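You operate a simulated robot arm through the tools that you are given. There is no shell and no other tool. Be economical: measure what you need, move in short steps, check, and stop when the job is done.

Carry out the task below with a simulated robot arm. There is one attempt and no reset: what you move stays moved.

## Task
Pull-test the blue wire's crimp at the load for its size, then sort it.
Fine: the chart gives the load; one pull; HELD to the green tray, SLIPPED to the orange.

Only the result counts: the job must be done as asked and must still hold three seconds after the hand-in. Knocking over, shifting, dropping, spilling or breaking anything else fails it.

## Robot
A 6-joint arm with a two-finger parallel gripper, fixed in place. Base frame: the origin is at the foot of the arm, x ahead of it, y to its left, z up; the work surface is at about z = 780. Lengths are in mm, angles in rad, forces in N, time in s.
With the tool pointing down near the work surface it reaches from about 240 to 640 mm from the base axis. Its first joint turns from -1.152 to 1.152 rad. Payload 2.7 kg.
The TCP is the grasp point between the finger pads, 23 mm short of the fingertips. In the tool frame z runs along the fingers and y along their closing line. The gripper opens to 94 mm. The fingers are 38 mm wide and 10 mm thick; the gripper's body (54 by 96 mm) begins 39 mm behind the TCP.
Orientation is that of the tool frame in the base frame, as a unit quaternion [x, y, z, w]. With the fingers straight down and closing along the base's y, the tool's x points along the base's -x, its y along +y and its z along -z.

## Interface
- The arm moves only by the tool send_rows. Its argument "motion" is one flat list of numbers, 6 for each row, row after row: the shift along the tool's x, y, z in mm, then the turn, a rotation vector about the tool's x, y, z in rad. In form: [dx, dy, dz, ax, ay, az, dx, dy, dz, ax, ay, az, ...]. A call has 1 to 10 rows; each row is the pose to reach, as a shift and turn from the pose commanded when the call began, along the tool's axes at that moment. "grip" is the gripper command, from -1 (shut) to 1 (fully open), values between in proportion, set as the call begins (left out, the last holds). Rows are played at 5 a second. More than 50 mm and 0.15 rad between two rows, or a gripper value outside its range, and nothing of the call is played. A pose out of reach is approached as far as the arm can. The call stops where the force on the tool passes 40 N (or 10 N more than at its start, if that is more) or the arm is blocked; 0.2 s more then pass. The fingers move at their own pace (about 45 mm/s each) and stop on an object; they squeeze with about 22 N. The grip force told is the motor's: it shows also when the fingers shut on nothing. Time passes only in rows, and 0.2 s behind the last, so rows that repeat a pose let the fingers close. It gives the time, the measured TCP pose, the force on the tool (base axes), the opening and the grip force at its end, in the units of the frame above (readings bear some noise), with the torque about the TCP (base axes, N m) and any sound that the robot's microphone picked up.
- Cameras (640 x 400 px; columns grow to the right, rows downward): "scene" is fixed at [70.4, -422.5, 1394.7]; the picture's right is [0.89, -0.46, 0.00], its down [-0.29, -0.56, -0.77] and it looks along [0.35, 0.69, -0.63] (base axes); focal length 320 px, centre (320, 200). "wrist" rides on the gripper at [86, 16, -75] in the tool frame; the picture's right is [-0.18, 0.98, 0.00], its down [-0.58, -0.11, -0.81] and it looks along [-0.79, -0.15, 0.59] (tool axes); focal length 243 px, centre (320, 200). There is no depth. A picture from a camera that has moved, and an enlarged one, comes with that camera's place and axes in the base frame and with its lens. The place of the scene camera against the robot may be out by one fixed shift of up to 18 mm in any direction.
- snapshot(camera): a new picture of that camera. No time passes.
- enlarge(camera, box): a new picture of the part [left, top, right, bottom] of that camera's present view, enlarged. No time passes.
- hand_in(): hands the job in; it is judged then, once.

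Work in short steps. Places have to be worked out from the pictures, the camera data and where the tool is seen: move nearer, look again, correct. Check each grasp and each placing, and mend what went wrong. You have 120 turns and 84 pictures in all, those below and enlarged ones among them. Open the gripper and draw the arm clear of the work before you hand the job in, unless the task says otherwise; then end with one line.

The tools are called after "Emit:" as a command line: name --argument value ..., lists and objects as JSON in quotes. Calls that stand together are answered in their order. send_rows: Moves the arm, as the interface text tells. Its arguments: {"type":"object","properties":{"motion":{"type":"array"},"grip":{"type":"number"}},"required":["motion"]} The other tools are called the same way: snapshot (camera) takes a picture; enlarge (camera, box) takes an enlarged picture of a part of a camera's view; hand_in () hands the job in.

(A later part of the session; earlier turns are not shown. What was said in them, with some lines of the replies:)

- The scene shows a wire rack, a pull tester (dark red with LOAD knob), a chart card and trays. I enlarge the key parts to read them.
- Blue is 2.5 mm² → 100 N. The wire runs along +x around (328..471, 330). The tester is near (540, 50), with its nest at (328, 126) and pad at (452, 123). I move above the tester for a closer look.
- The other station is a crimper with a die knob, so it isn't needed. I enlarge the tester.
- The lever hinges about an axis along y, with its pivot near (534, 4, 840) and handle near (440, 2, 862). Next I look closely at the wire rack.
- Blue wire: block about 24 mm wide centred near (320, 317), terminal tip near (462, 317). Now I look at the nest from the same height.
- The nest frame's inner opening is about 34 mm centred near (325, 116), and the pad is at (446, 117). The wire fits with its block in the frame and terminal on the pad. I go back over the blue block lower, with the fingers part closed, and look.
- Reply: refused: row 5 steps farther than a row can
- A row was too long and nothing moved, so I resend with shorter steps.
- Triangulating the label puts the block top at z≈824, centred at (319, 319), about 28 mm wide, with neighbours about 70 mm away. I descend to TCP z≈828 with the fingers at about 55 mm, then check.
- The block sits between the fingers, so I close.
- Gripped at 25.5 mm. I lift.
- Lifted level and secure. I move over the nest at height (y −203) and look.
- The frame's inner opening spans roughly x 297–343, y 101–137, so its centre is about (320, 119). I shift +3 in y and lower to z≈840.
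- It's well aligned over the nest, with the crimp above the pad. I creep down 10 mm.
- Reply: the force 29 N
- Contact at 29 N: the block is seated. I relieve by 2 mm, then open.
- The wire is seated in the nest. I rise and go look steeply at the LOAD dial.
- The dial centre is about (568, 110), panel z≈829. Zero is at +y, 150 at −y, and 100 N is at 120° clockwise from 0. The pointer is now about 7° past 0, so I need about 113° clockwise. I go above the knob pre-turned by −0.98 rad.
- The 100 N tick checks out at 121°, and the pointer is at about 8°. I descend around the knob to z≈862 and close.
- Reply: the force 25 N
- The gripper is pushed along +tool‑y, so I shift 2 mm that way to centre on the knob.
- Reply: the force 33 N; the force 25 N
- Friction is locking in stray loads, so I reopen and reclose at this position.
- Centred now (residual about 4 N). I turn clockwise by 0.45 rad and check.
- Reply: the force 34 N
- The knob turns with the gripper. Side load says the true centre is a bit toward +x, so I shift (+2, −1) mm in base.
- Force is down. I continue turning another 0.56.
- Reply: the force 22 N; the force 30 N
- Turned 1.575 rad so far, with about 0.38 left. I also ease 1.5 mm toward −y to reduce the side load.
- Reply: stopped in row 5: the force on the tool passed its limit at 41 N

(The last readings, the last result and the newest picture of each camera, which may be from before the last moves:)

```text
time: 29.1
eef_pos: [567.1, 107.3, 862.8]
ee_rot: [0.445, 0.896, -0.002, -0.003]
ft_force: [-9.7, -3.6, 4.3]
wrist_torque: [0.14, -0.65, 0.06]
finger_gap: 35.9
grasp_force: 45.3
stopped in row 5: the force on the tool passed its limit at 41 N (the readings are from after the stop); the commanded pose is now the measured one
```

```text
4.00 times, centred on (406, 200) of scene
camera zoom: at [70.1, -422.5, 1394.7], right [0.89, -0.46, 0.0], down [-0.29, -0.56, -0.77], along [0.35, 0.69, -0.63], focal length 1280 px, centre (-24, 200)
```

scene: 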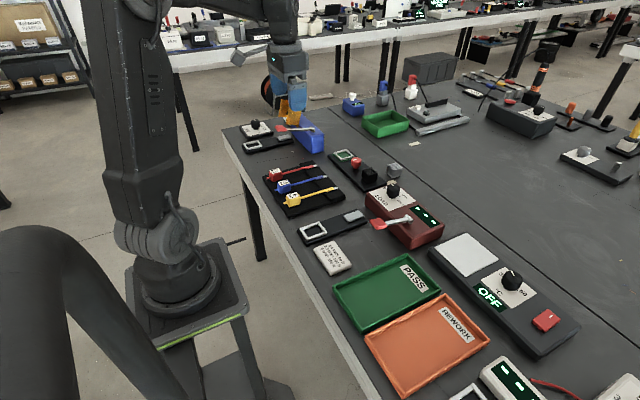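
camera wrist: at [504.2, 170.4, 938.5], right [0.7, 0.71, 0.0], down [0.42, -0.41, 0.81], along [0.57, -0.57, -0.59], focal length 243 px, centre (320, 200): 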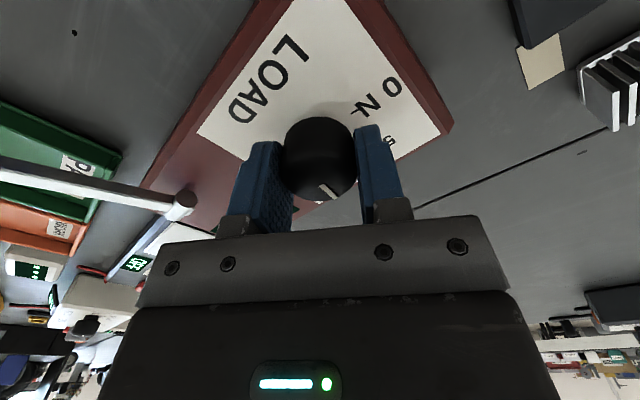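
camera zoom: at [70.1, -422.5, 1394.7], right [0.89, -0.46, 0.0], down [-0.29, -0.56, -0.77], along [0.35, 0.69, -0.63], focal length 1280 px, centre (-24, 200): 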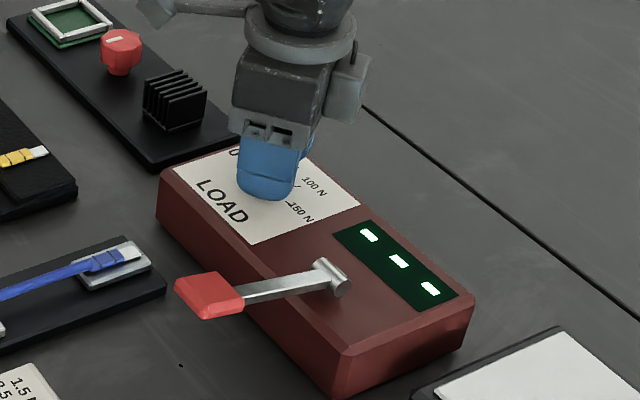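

The pointer now measures about 119°, i.e. 100 N. I open, rise, turn back and verify.

Emit:
send_rows --motion '[0, 0, 0, 0, 0, 0, 0, 0, 0, 0, 0, 0, 0, 0, 0, 0, 0, 0]' --grip 0.4

Emit:
send_rows --motion '[0, 0, -25, 0, 0, 0, 0, 0, -50, 0, 0, 0, 0, 0, -75, 0, 0, 0, 0, 0, -75, 0, 0, 0]'

Emit:
enlarge --camera "wrist" --box '[240, 20, 400, 120]'

```text
time: 29.9
eef_pos: [567.2, 109.1, 862.7]
ee_rot: [0.445, 0.895, -0.001, -0.002]
ft_force: [0.0, 0.4, 0.4]
wrist_torque: [-0.03, -0.02, 0.03]
finger_gap: 65.9
grasp_force: 0.1
```

```text
time: 30.9
eef_pos: [566.7, 110.1, 939.2]
ee_rot: [0.445, 0.895, -0.002, -0.002]
ft_force: [-0.3, 0.4, -0.6]
wrist_torque: [-0.01, -0.01, -0.01]
finger_gap: 65.9
grasp_force: 0.0
```

```text
4.00 times, centred on (320, 70) of wrist
camera zoom: at [526.7, 188.5, 1013.8], right [0.9, 0.45, 0.0], down [0.27, -0.53, 0.81], along [0.36, -0.72, -0.59], focal length 970 px, centre (320, 720)
```

zoom: 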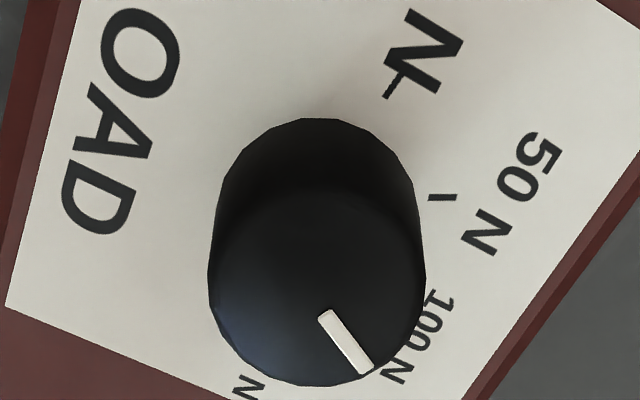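

The pointer reads about 118–119°, 100 N within reading error. I turn the wrist back and move over the lever handle for a look.

Emit:
send_rows --motion '[-2, -23, -2, 0, 0, -0.132, -4, -46, -4, 0, 0, -0.264, -6, -69, -6, 0, 0, -0.396, -8, -92, -8, 0, 0, -0.528, -11, -115, -10, 0, 0, -0.66, -13, -138, -12, 0, 0, -0.792, -15, -162, -14, 0, 0, -0.922, -15, -162, -14, 0, 0, -0.922]' --grip -1

Emit:
snapshot --camera "wrist"

Emit:
enlarge --camera "scene" --box '[350, 170, 462, 250]'

```text
time: 32.7
eef_pos: [446.5, -1.6, 951.4]
ee_rot: [0.0, 1.0, -0.001, -0.002]
ft_force: [0.8, -0.1, 0.6]
wrist_torque: [0.0, -0.03, -0.03]
finger_gap: 0.0
grasp_force: 21.6
```

```text
40 pictures are left
camera wrist: at [360.4, 14.3, 1027.1], right [0.18, 0.98, 0.0], down [0.58, -0.11, 0.8], along [0.79, -0.15, -0.59], focal length 243 px, centre (320, 200)
```

wrist: 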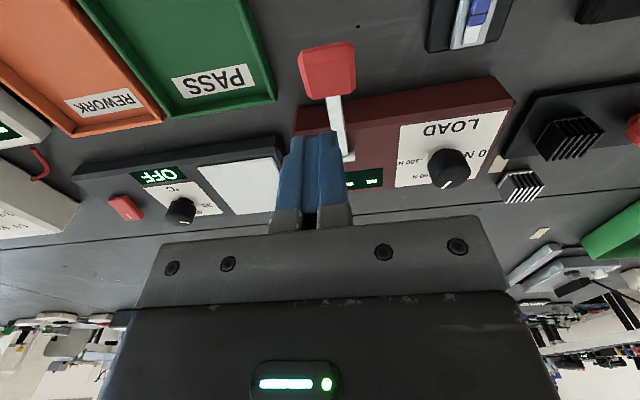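

```text
5.00 times, centred on (406, 210) of scene
camera zoom: at [70.3, -422.5, 1394.7], right [0.89, -0.46, 0.0], down [-0.29, -0.56, -0.77], along [0.35, 0.69, -0.63], focal length 1600 px, centre (-110, 150)
```

zoom: 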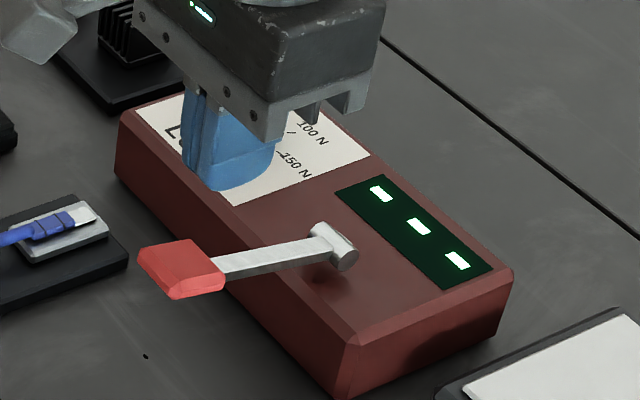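

Handle is near (433, 5, 870), pivot z≈840, so the lever is raised about 16° and should press down. I place the closed fingertips just above it.

Emit:
send_rows --motion '[12, 6, 15, 0, 0, 0, 12, 6, 35, 0, 0, 0, 12, 6, 43, 0, 0, 0, 12, 6, 43, 0, 0, 0]'

Emit:
snapshot --camera "wrist"

Emit:
enlarge --camera "scene" --box '[350, 170, 462, 250]'

```text
time: 33.7
eef_pos: [434.8, 3.0, 909.8]
ee_rot: [0.001, 1.0, -0.001, -0.001]
ft_force: [0.5, -0.6, 0.5]
wrist_torque: [0.0, -0.02, -0.03]
finger_gap: 0.1
grasp_force: 22.4
```

```text
38 pictures are left
camera wrist: at [348.1, 19.3, 985.9], right [0.19, 0.98, 0.0], down [0.58, -0.11, 0.8], along [0.79, -0.15, -0.59], focal length 243 px, centre (320, 200)
```

wrist: 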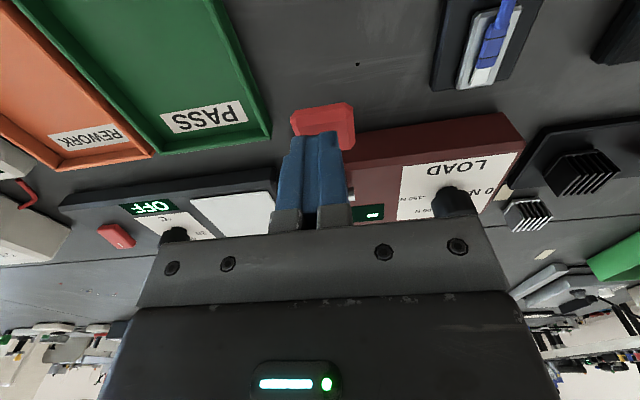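

```text
5.00 times, centred on (406, 210) of scene
camera zoom: at [70.4, -422.5, 1394.7], right [0.89, -0.46, 0.0], down [-0.29, -0.56, -0.77], along [0.35, 0.69, -0.63], focal length 1600 px, centre (-110, 150)
```

zoom: 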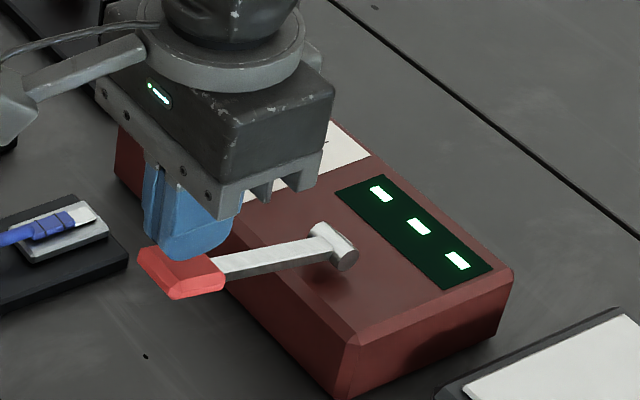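

Aligned. I press down in small steps and watch the force.

Emit:
send_rows --motion '[2, 2, 4, 0, 0, 0, 2, 2, 8, 0, 0, 0, 2, 2, 12, 0, 0, 0, 2, 2, 16, 0, 0, 0, 2, 2, 20, 0, 0, 0, 2, 2, 23, 0, 0, 0]'

Emit:
enlarge --camera "scene" --box '[350, 170, 462, 250]'

```text
time: 35.1
eef_pos: [432.6, 5.7, 886.2]
ee_rot: [0.001, 1.0, -0.001, -0.002]
ft_force: [-0.2, -1.0, 1.1]
wrist_torque: [0.03, -0.05, 0.02]
finger_gap: 0.2
grasp_force: 21.9
```

```text
5.00 times, centred on (406, 210) of scene
camera zoom: at [70.4, -422.5, 1394.7], right [0.89, -0.46, 0.0], down [-0.29, -0.56, -0.77], along [0.35, 0.69, -0.63], focal length 1600 px, centre (-110, 150)
```

zoom: 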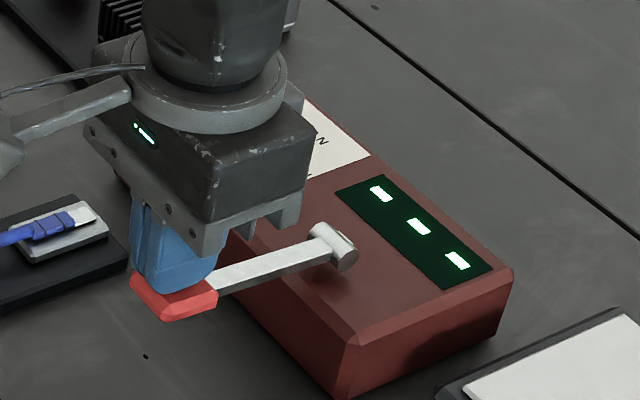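

The handle is moving down with low force. I continue the same stroke.

Emit:
send_rows --motion '[0, 0, 4, 0, 0, 0, 0, 0, 8, 0, 0, 0, 0, 0, 12, 0, 0, 0, 0, 0, 16, 0, 0, 0, 0, 0, 20, 0, 0, 0, 0, 0, 24, 0, 0, 0, 0, 0, 28, 0, 0, 0, 0, 0, 32, 0, 0, 0]'

Emit:
enlarge --camera "scene" --box '[350, 170, 462, 250]'

```text
time: 37.0
eef_pos: [433.1, 6.6, 857.9]
ee_rot: [0.002, 1.0, -0.001, -0.001]
ft_force: [-10.6, -1.4, 19.4]
wrist_torque: [0.06, -0.04, 0.02]
finger_gap: 0.1
grasp_force: 21.7
stopped in row 8: the force on the tool passed its limit at 42 N (the readings are from after the stop); the commanded pose is now the measured one
```

```text
5.00 times, centred on (406, 210) of scene
camera zoom: at [69.9, -422.5, 1394.8], right [0.89, -0.46, 0.0], down [-0.29, -0.56, -0.77], along [0.35, 0.69, -0.63], focal length 1600 px, centre (-110, 150)
```

zoom: 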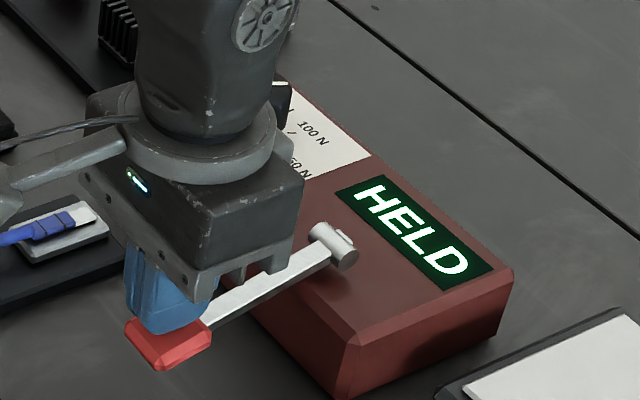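

The display reads HELD. I lift off the lever and go above the wire block.

Emit:
send_rows --motion '[0, 0, -15, 0, 0, 0, 0, 0, -35, 0, 0, 0, 0, 0, -75, 0, 0, 0, 0, 0, -90, 0, 0, 0, 30, 30, -90, 0, 0, 0, 60, 60, -90, 0, 0, 0, 90, 90, -90, 0, 0, 0, 113, 113, -70, 0, 0, 0, 113, 113, -50, 0, 0, 0, 113, 113, -50, 0, 0, 0]'

Emit:
snapshot --camera "scene"

Emit:
snapshot --camera "wrist"

```text
time: 39.2
eef_pos: [320.5, 119.4, 906.7]
ee_rot: [0.001, 1.0, -0.001, -0.001]
ft_force: [-0.9, -0.2, -0.2]
wrist_torque: [0.0, 0.02, -0.02]
finger_gap: 0.0
grasp_force: 22.0
```

```text
34 pictures are left
```

scene: 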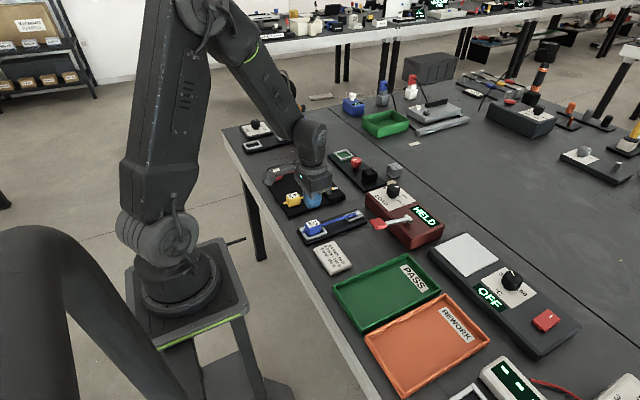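

```text
33 pictures are left
camera wrist: at [232.6, 136.7, 982.3], right [0.19, 0.98, 0.0], down [0.58, -0.11, 0.81], along [0.79, -0.15, -0.59], focal length 243 px, centre (320, 200)
```

wrist: 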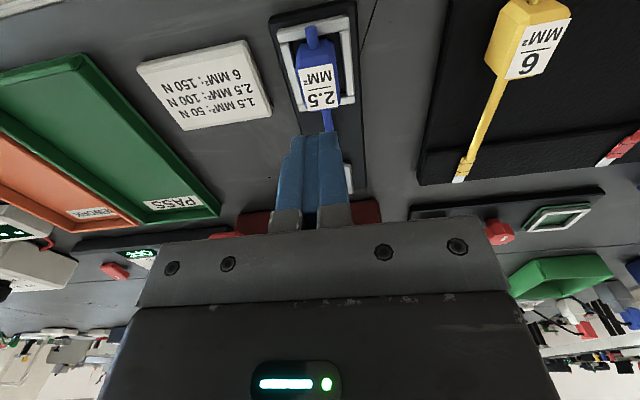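

The wire is still in place at (319, 120). I descend with the fingers open to 55 mm and grasp.

Emit:
send_rows --motion '[0, 0, 0, 0, 0, 0, 0, 0, 25, 0, 0, 0, 0, 0, 55, 0, 0, 0, 0, 0, 78, 0, 0, 0, 0, 0, 78, 0, 0, 0]' --grip 0.15

Emit:
send_rows --motion '[0, 0, 0, 0, 0, 0, 0, 0, 0, 0, 0, 0, 0, 0, 0, 0, 0, 0, 0, 0, 0, 0, 0, 0]' --grip -1

Emit:
send_rows --motion '[0, 0, -5, 0, 0, 0, 0, 0, -15, 0, 0, 0, 0, 0, -40, 0, 0, 0, 0, 0, -80, 0, 0, 0]'

Emit:
enlarge --camera "scene" --box '[280, 150, 440, 250]'

```text
time: 40.4
eef_pos: [319.4, 120.8, 828.5]
ee_rot: [0.001, 1.0, -0.001, -0.001]
ft_force: [0.6, -0.9, 0.5]
wrist_torque: [0.02, -0.01, 0.03]
finger_gap: 54.4
grasp_force: 0.1
```

```text
time: 41.4
eef_pos: [319.4, 121.6, 829.4]
ee_rot: [0.0, 1.0, -0.001, 0.0]
ft_force: [0.1, -0.8, 1.1]
wrist_torque: [0.0, 0.02, -0.04]
finger_gap: 25.5
grasp_force: 21.9
```

```text
time: 42.4
eef_pos: [320.3, 119.5, 906.8]
ee_rot: [0.001, 1.0, 0.0, -0.001]
ft_force: [-0.4, 0.1, -1.1]
wrist_torque: [-0.05, 0.0, -0.01]
finger_gap: 25.8
grasp_force: 21.7
```

```text
4.00 times, centred on (360, 200) of scene
camera zoom: at [70.4, -422.5, 1394.7], right [0.89, -0.46, 0.0], down [-0.29, -0.56, -0.77], along [0.35, 0.69, -0.63], focal length 1280 px, centre (160, 200)
```

zoom: 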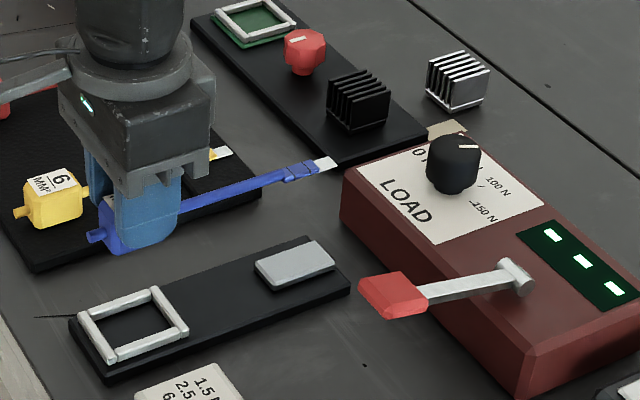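

The wire is gripped and lifted. I rise further, carry it across to over the green PASS tray, and look.

Emit:
send_rows --motion '[0, 0, -45, 0, 0, 0, 0, -40, -45, 0, 0, 0, 0, -80, -45, 0, 0, 0, 0, -120, -45, 0, 0, 0, 0, -160, -45, 0, 0, 0, 0, -200, -45, 0, 0, 0, -3, -237, -45, 0, 0, 0, -3, -237, -45, 0, 0, 0]'

Emit:
snapshot --camera "wrist"

Emit:
enlarge --camera "scene" --box '[290, 200, 482, 340]'

```text
time: 44.2
eef_pos: [322.0, -116.4, 954.3]
ee_rot: [0.001, 1.0, -0.002, -0.001]
ft_force: [0.4, 0.4, -0.2]
wrist_torque: [0.01, 0.02, 0.03]
finger_gap: 25.3
grasp_force: 21.6
```

```text
31 pictures are left
camera wrist: at [234.3, -99.0, 1029.0], right [0.19, 0.98, 0.0], down [0.58, -0.11, 0.81], along [0.79, -0.15, -0.59], focal length 243 px, centre (320, 200)
```

wrist: 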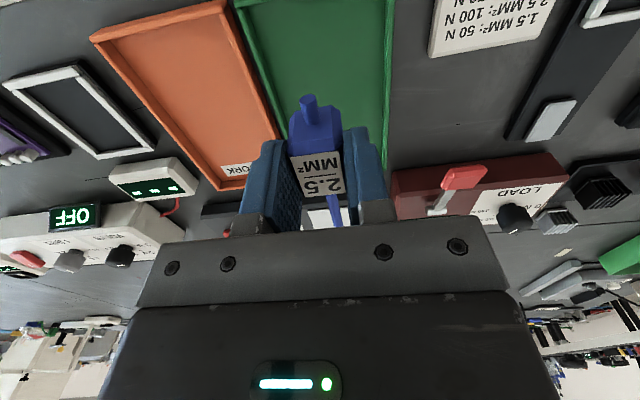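

```text
2.86 times, centred on (386, 270) of scene
camera zoom: at [70.4, -422.5, 1394.7], right [0.89, -0.46, 0.0], down [-0.29, -0.56, -0.77], along [0.35, 0.69, -0.63], focal length 914 px, centre (131, 0)
```

zoom: 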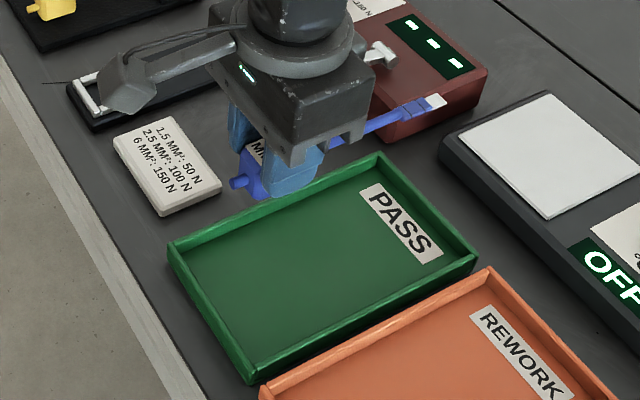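

Tray centre is about (380, −115), and the inner length barely exceeds the wire, so I'll lay it slightly diagonal (0.3 rad). I turn, shift and lower to z≈880.

Emit:
send_rows --motion '[-7, 12, 0, 0, 0, 0.1, -7, 12, 0, 0, 0, 0.2, -7, 12, 0, 0, 0, 0.3, -7, 12, 35, 0, 0, 0.3, -7, 12, 70, 0, 0, 0.3, -7, 12, 70, 0, 0, 0.3]'

Emit:
snapshot --camera "wrist"

Emit:
enlarge --camera "scene" --box '[310, 220, 470, 340]'

```text
time: 45.6
eef_pos: [330.6, -103.9, 885.8]
ee_rot: [0.15, 0.989, -0.001, 0.001]
ft_force: [0.4, 0.0, -1.2]
wrist_torque: [-0.03, 0.01, -0.03]
finger_gap: 25.5
grasp_force: 22.2
```

```text
29 pictures are left
camera wrist: at [251.6, -62.4, 961.8], right [0.47, 0.88, 0.0], down [0.52, -0.28, 0.81], along [0.71, -0.38, -0.59], focal length 243 px, centre (320, 200)
```

wrist: 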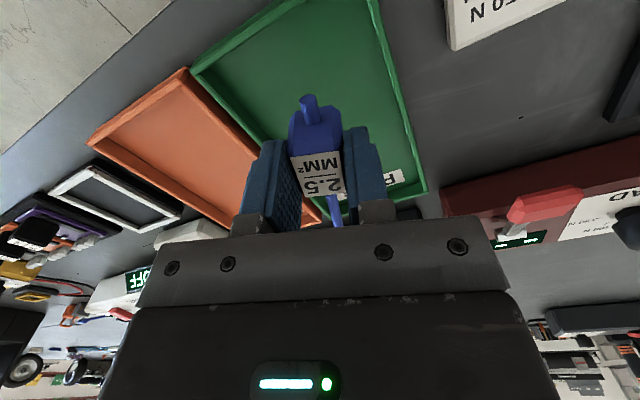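

```text
3.33 times, centred on (390, 280) of scene
camera zoom: at [70.4, -422.5, 1394.7], right [0.89, -0.46, 0.0], down [-0.29, -0.56, -0.77], along [0.35, 0.69, -0.63], focal length 1067 px, centre (87, -67)
```

zoom: 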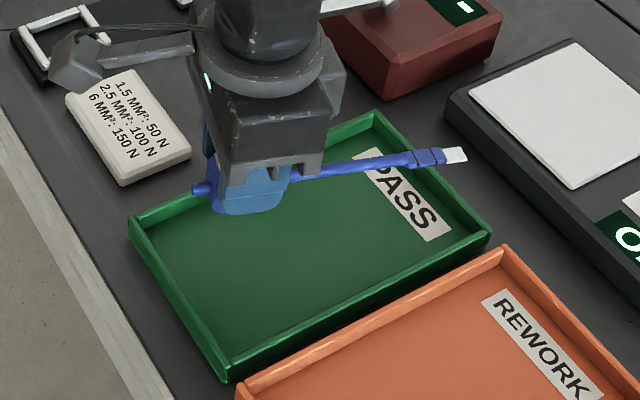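

Tray inner area is roughly x 287–474, y −165..−63. I shift −3 mm in x and lower to z≈836, then check.

Emit:
send_rows --motion '[2.9, -0.9, 0, 0, 0, 0, 2.9, -0.9, 20, 0, 0, 0, 2.9, -0.9, 38, 0, 0, 0, 2.9, -0.9, 48, 0, 0, 0, 2.9, -0.9, 48, 0, 0, 0]'

Emit:
enlarge --camera "scene" --box '[310, 220, 470, 340]'

Emit:
snapshot --camera "wrist"

```text
time: 46.8
eef_pos: [326.1, -105.0, 835.5]
ee_rot: [0.15, 0.989, -0.001, -0.001]
ft_force: [-0.3, 0.3, -1.2]
wrist_torque: [-0.03, 0.03, 0.0]
finger_gap: 25.6
grasp_force: 22.2
```

```text
3.33 times, centred on (390, 280) of scene
camera zoom: at [70.4, -422.5, 1394.7], right [0.89, -0.46, 0.0], down [-0.29, -0.56, -0.77], along [0.35, 0.69, -0.63], focal length 1067 px, centre (87, -67)
```

zoom: 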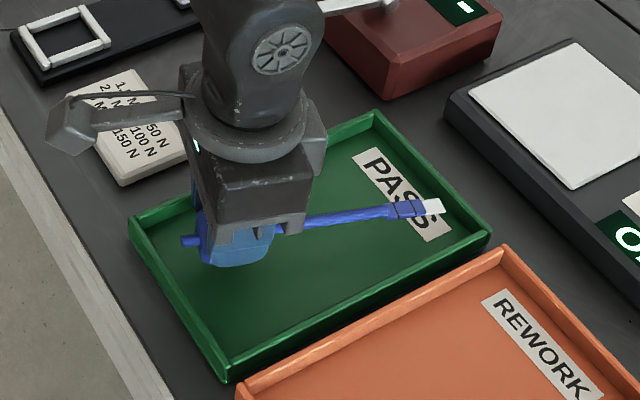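

```text
26 pictures are left
camera wrist: at [247.6, -62.7, 911.4], right [0.47, 0.88, 0.0], down [0.52, -0.28, 0.81], along [0.71, -0.38, -0.59], focal length 243 px, centre (320, 200)
```

wrist: 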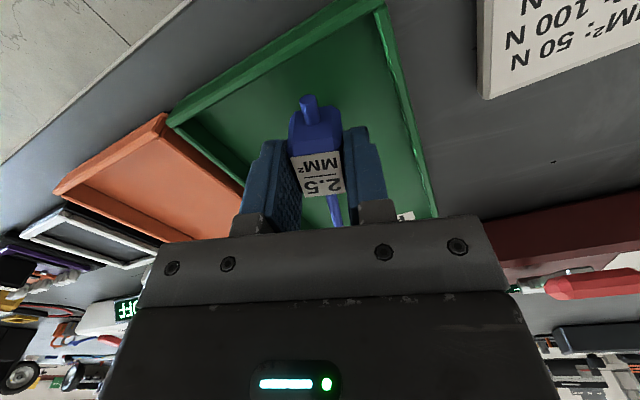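

It fits well inside the tray. I creep down to contact.

Emit:
send_rows --motion '[0, 0, 2, 0, 0, 0, 0, 0, 4, 0, 0, 0, 0, 0, 6, 0, 0, 0, 0, 0, 8, 0, 0, 0, 0, 0, 10, 0, 0, 0]'

```text
time: 48.0
eef_pos: [327.6, -106.1, 825.9]
ee_rot: [0.15, 0.989, 0.0, -0.001]
ft_force: [0.2, 0.0, -1.2]
wrist_torque: [-0.02, 0.03, -0.02]
finger_gap: 25.4
grasp_force: 22.0
```

Emit:
send_rows --motion '[0, 0, 1.5, 0, 0, 0, 0, 0, 3, 0, 0, 0, 0, 0, 4.5, 0, 0, 0, 0, 0, 6, 0, 0, 0]'

Emit:
enlarge --camera "scene" --box '[310, 240, 430, 330]'

```text
time: 49.0
eef_pos: [328.1, -104.7, 821.4]
ee_rot: [0.152, 0.988, -0.001, 0.0]
ft_force: [-7.2, 2.1, 28.2]
wrist_torque: [0.12, 0.21, -0.02]
finger_gap: 26.0
grasp_force: 22.0
```

```text
4.44 times, centred on (370, 285) of scene
camera zoom: at [69.9, -422.3, 1394.8], right [0.89, -0.46, 0.0], down [-0.29, -0.56, -0.77], along [0.35, 0.69, -0.63], focal length 1422 px, centre (98, -178)
```

zoom: 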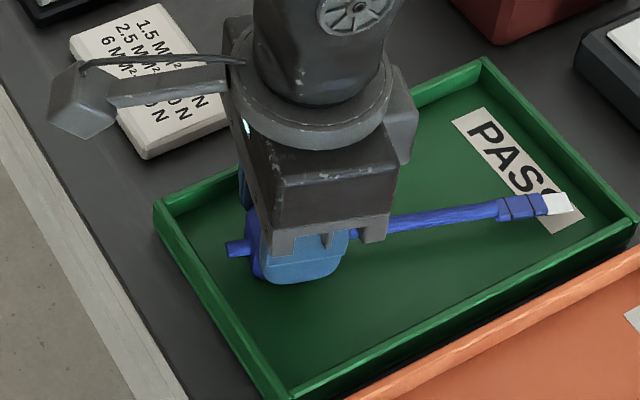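

The block is on the floor (28 N). I back off 2 mm, open slightly, then rise.

Emit:
send_rows --motion '[0, 0, -2, 0, 0, 0, 0, 0, -2, 0, 0, 0]'

Emit:
send_rows --motion '[0, 0, 0, 0, 0, 0, 0, 0, 0, 0, 0, 0, 0, 0, 0, 0, 0, 0]' --grip -0.22

Emit:
send_rows --motion '[0, 0, -10, 0, 0, 0, 0, 0, -25, 0, 0, 0, 0, 0, -60, 0, 0, 0, 0, 0, -100, 0, 0, 0, 0, 0, -140, 0, 0, 0, 0, 0, -140, 0, 0, 0]'

Emit:
snapshot --camera "scene"

Emit:
enlarge --camera "scene" --box '[310, 220, 470, 340]'

```text
time: 49.6
eef_pos: [328.0, -104.0, 821.4]
ee_rot: [0.15, 0.989, 0.0, -0.001]
ft_force: [1.9, 0.2, 0.7]
wrist_torque: [-0.04, -0.09, 0.0]
finger_gap: 25.8
grasp_force: 21.9
```

```text
time: 50.4
eef_pos: [327.2, -104.5, 822.1]
ee_rot: [0.151, 0.989, -0.001, -0.001]
ft_force: [0.9, -1.1, 1.2]
wrist_torque: [0.01, -0.02, -0.01]
finger_gap: 36.8
grasp_force: 0.1
```

```text
time: 51.8
eef_pos: [327.3, -106.5, 962.3]
ee_rot: [0.15, 0.989, 0.0, -0.002]
ft_force: [-0.3, 0.7, 0.8]
wrist_torque: [0.03, -0.03, -0.03]
finger_gap: 36.8
grasp_force: 0.1
```

```text
24 pictures are left
```

scene: 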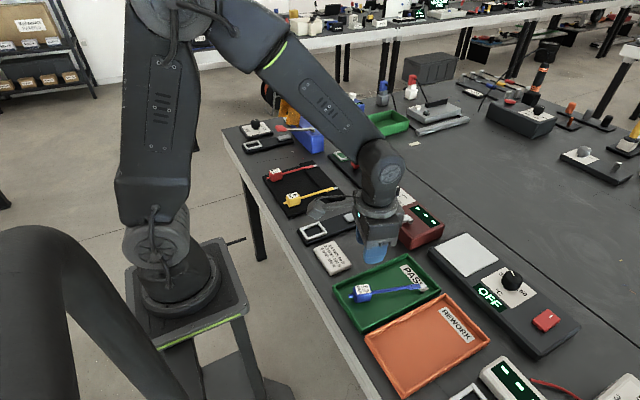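

```text
3.33 times, centred on (390, 280) of scene
camera zoom: at [70.3, -422.5, 1394.7], right [0.89, -0.46, 0.0], down [-0.29, -0.56, -0.77], along [0.35, 0.69, -0.63], focal length 1067 px, centre (87, -67)
```

zoom: 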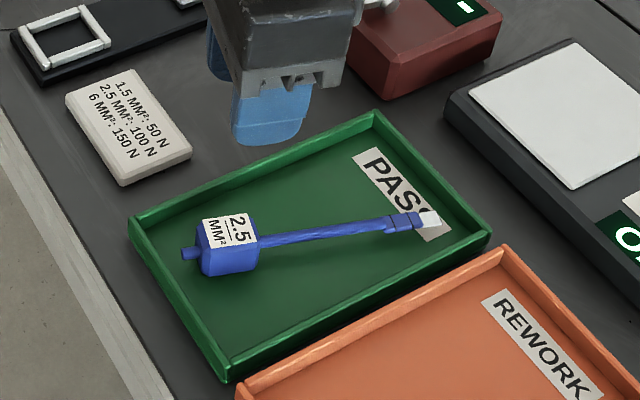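

The wire lies in the green tray. I open fully and raise a little more before handing in.

Emit:
send_rows --motion '[0, 0, -40, 0, 0, 0, 0, 0, -80, 0, 0, 0, 0, 0, -80, 0, 0, 0, 0, 0, -80, 0, 0, 0]' --grip 1

Emit:
hand_in

```text
time: 52.8
eef_pos: [326.0, -105.6, 1046.5]
ee_rot: [0.15, 0.989, -0.001, 0.0]
ft_force: [-0.2, -0.3, 0.0]
wrist_torque: [-0.01, -0.04, -0.01]
finger_gap: 94.3
grasp_force: 0.1
```

```text
The job is handed in.
```

I set the LOAD dial to 100 N for the blue 2.5 mm² wire and pulled it once; the tester read HELD, so the wire is in the green PASS tray and the job is handed in.
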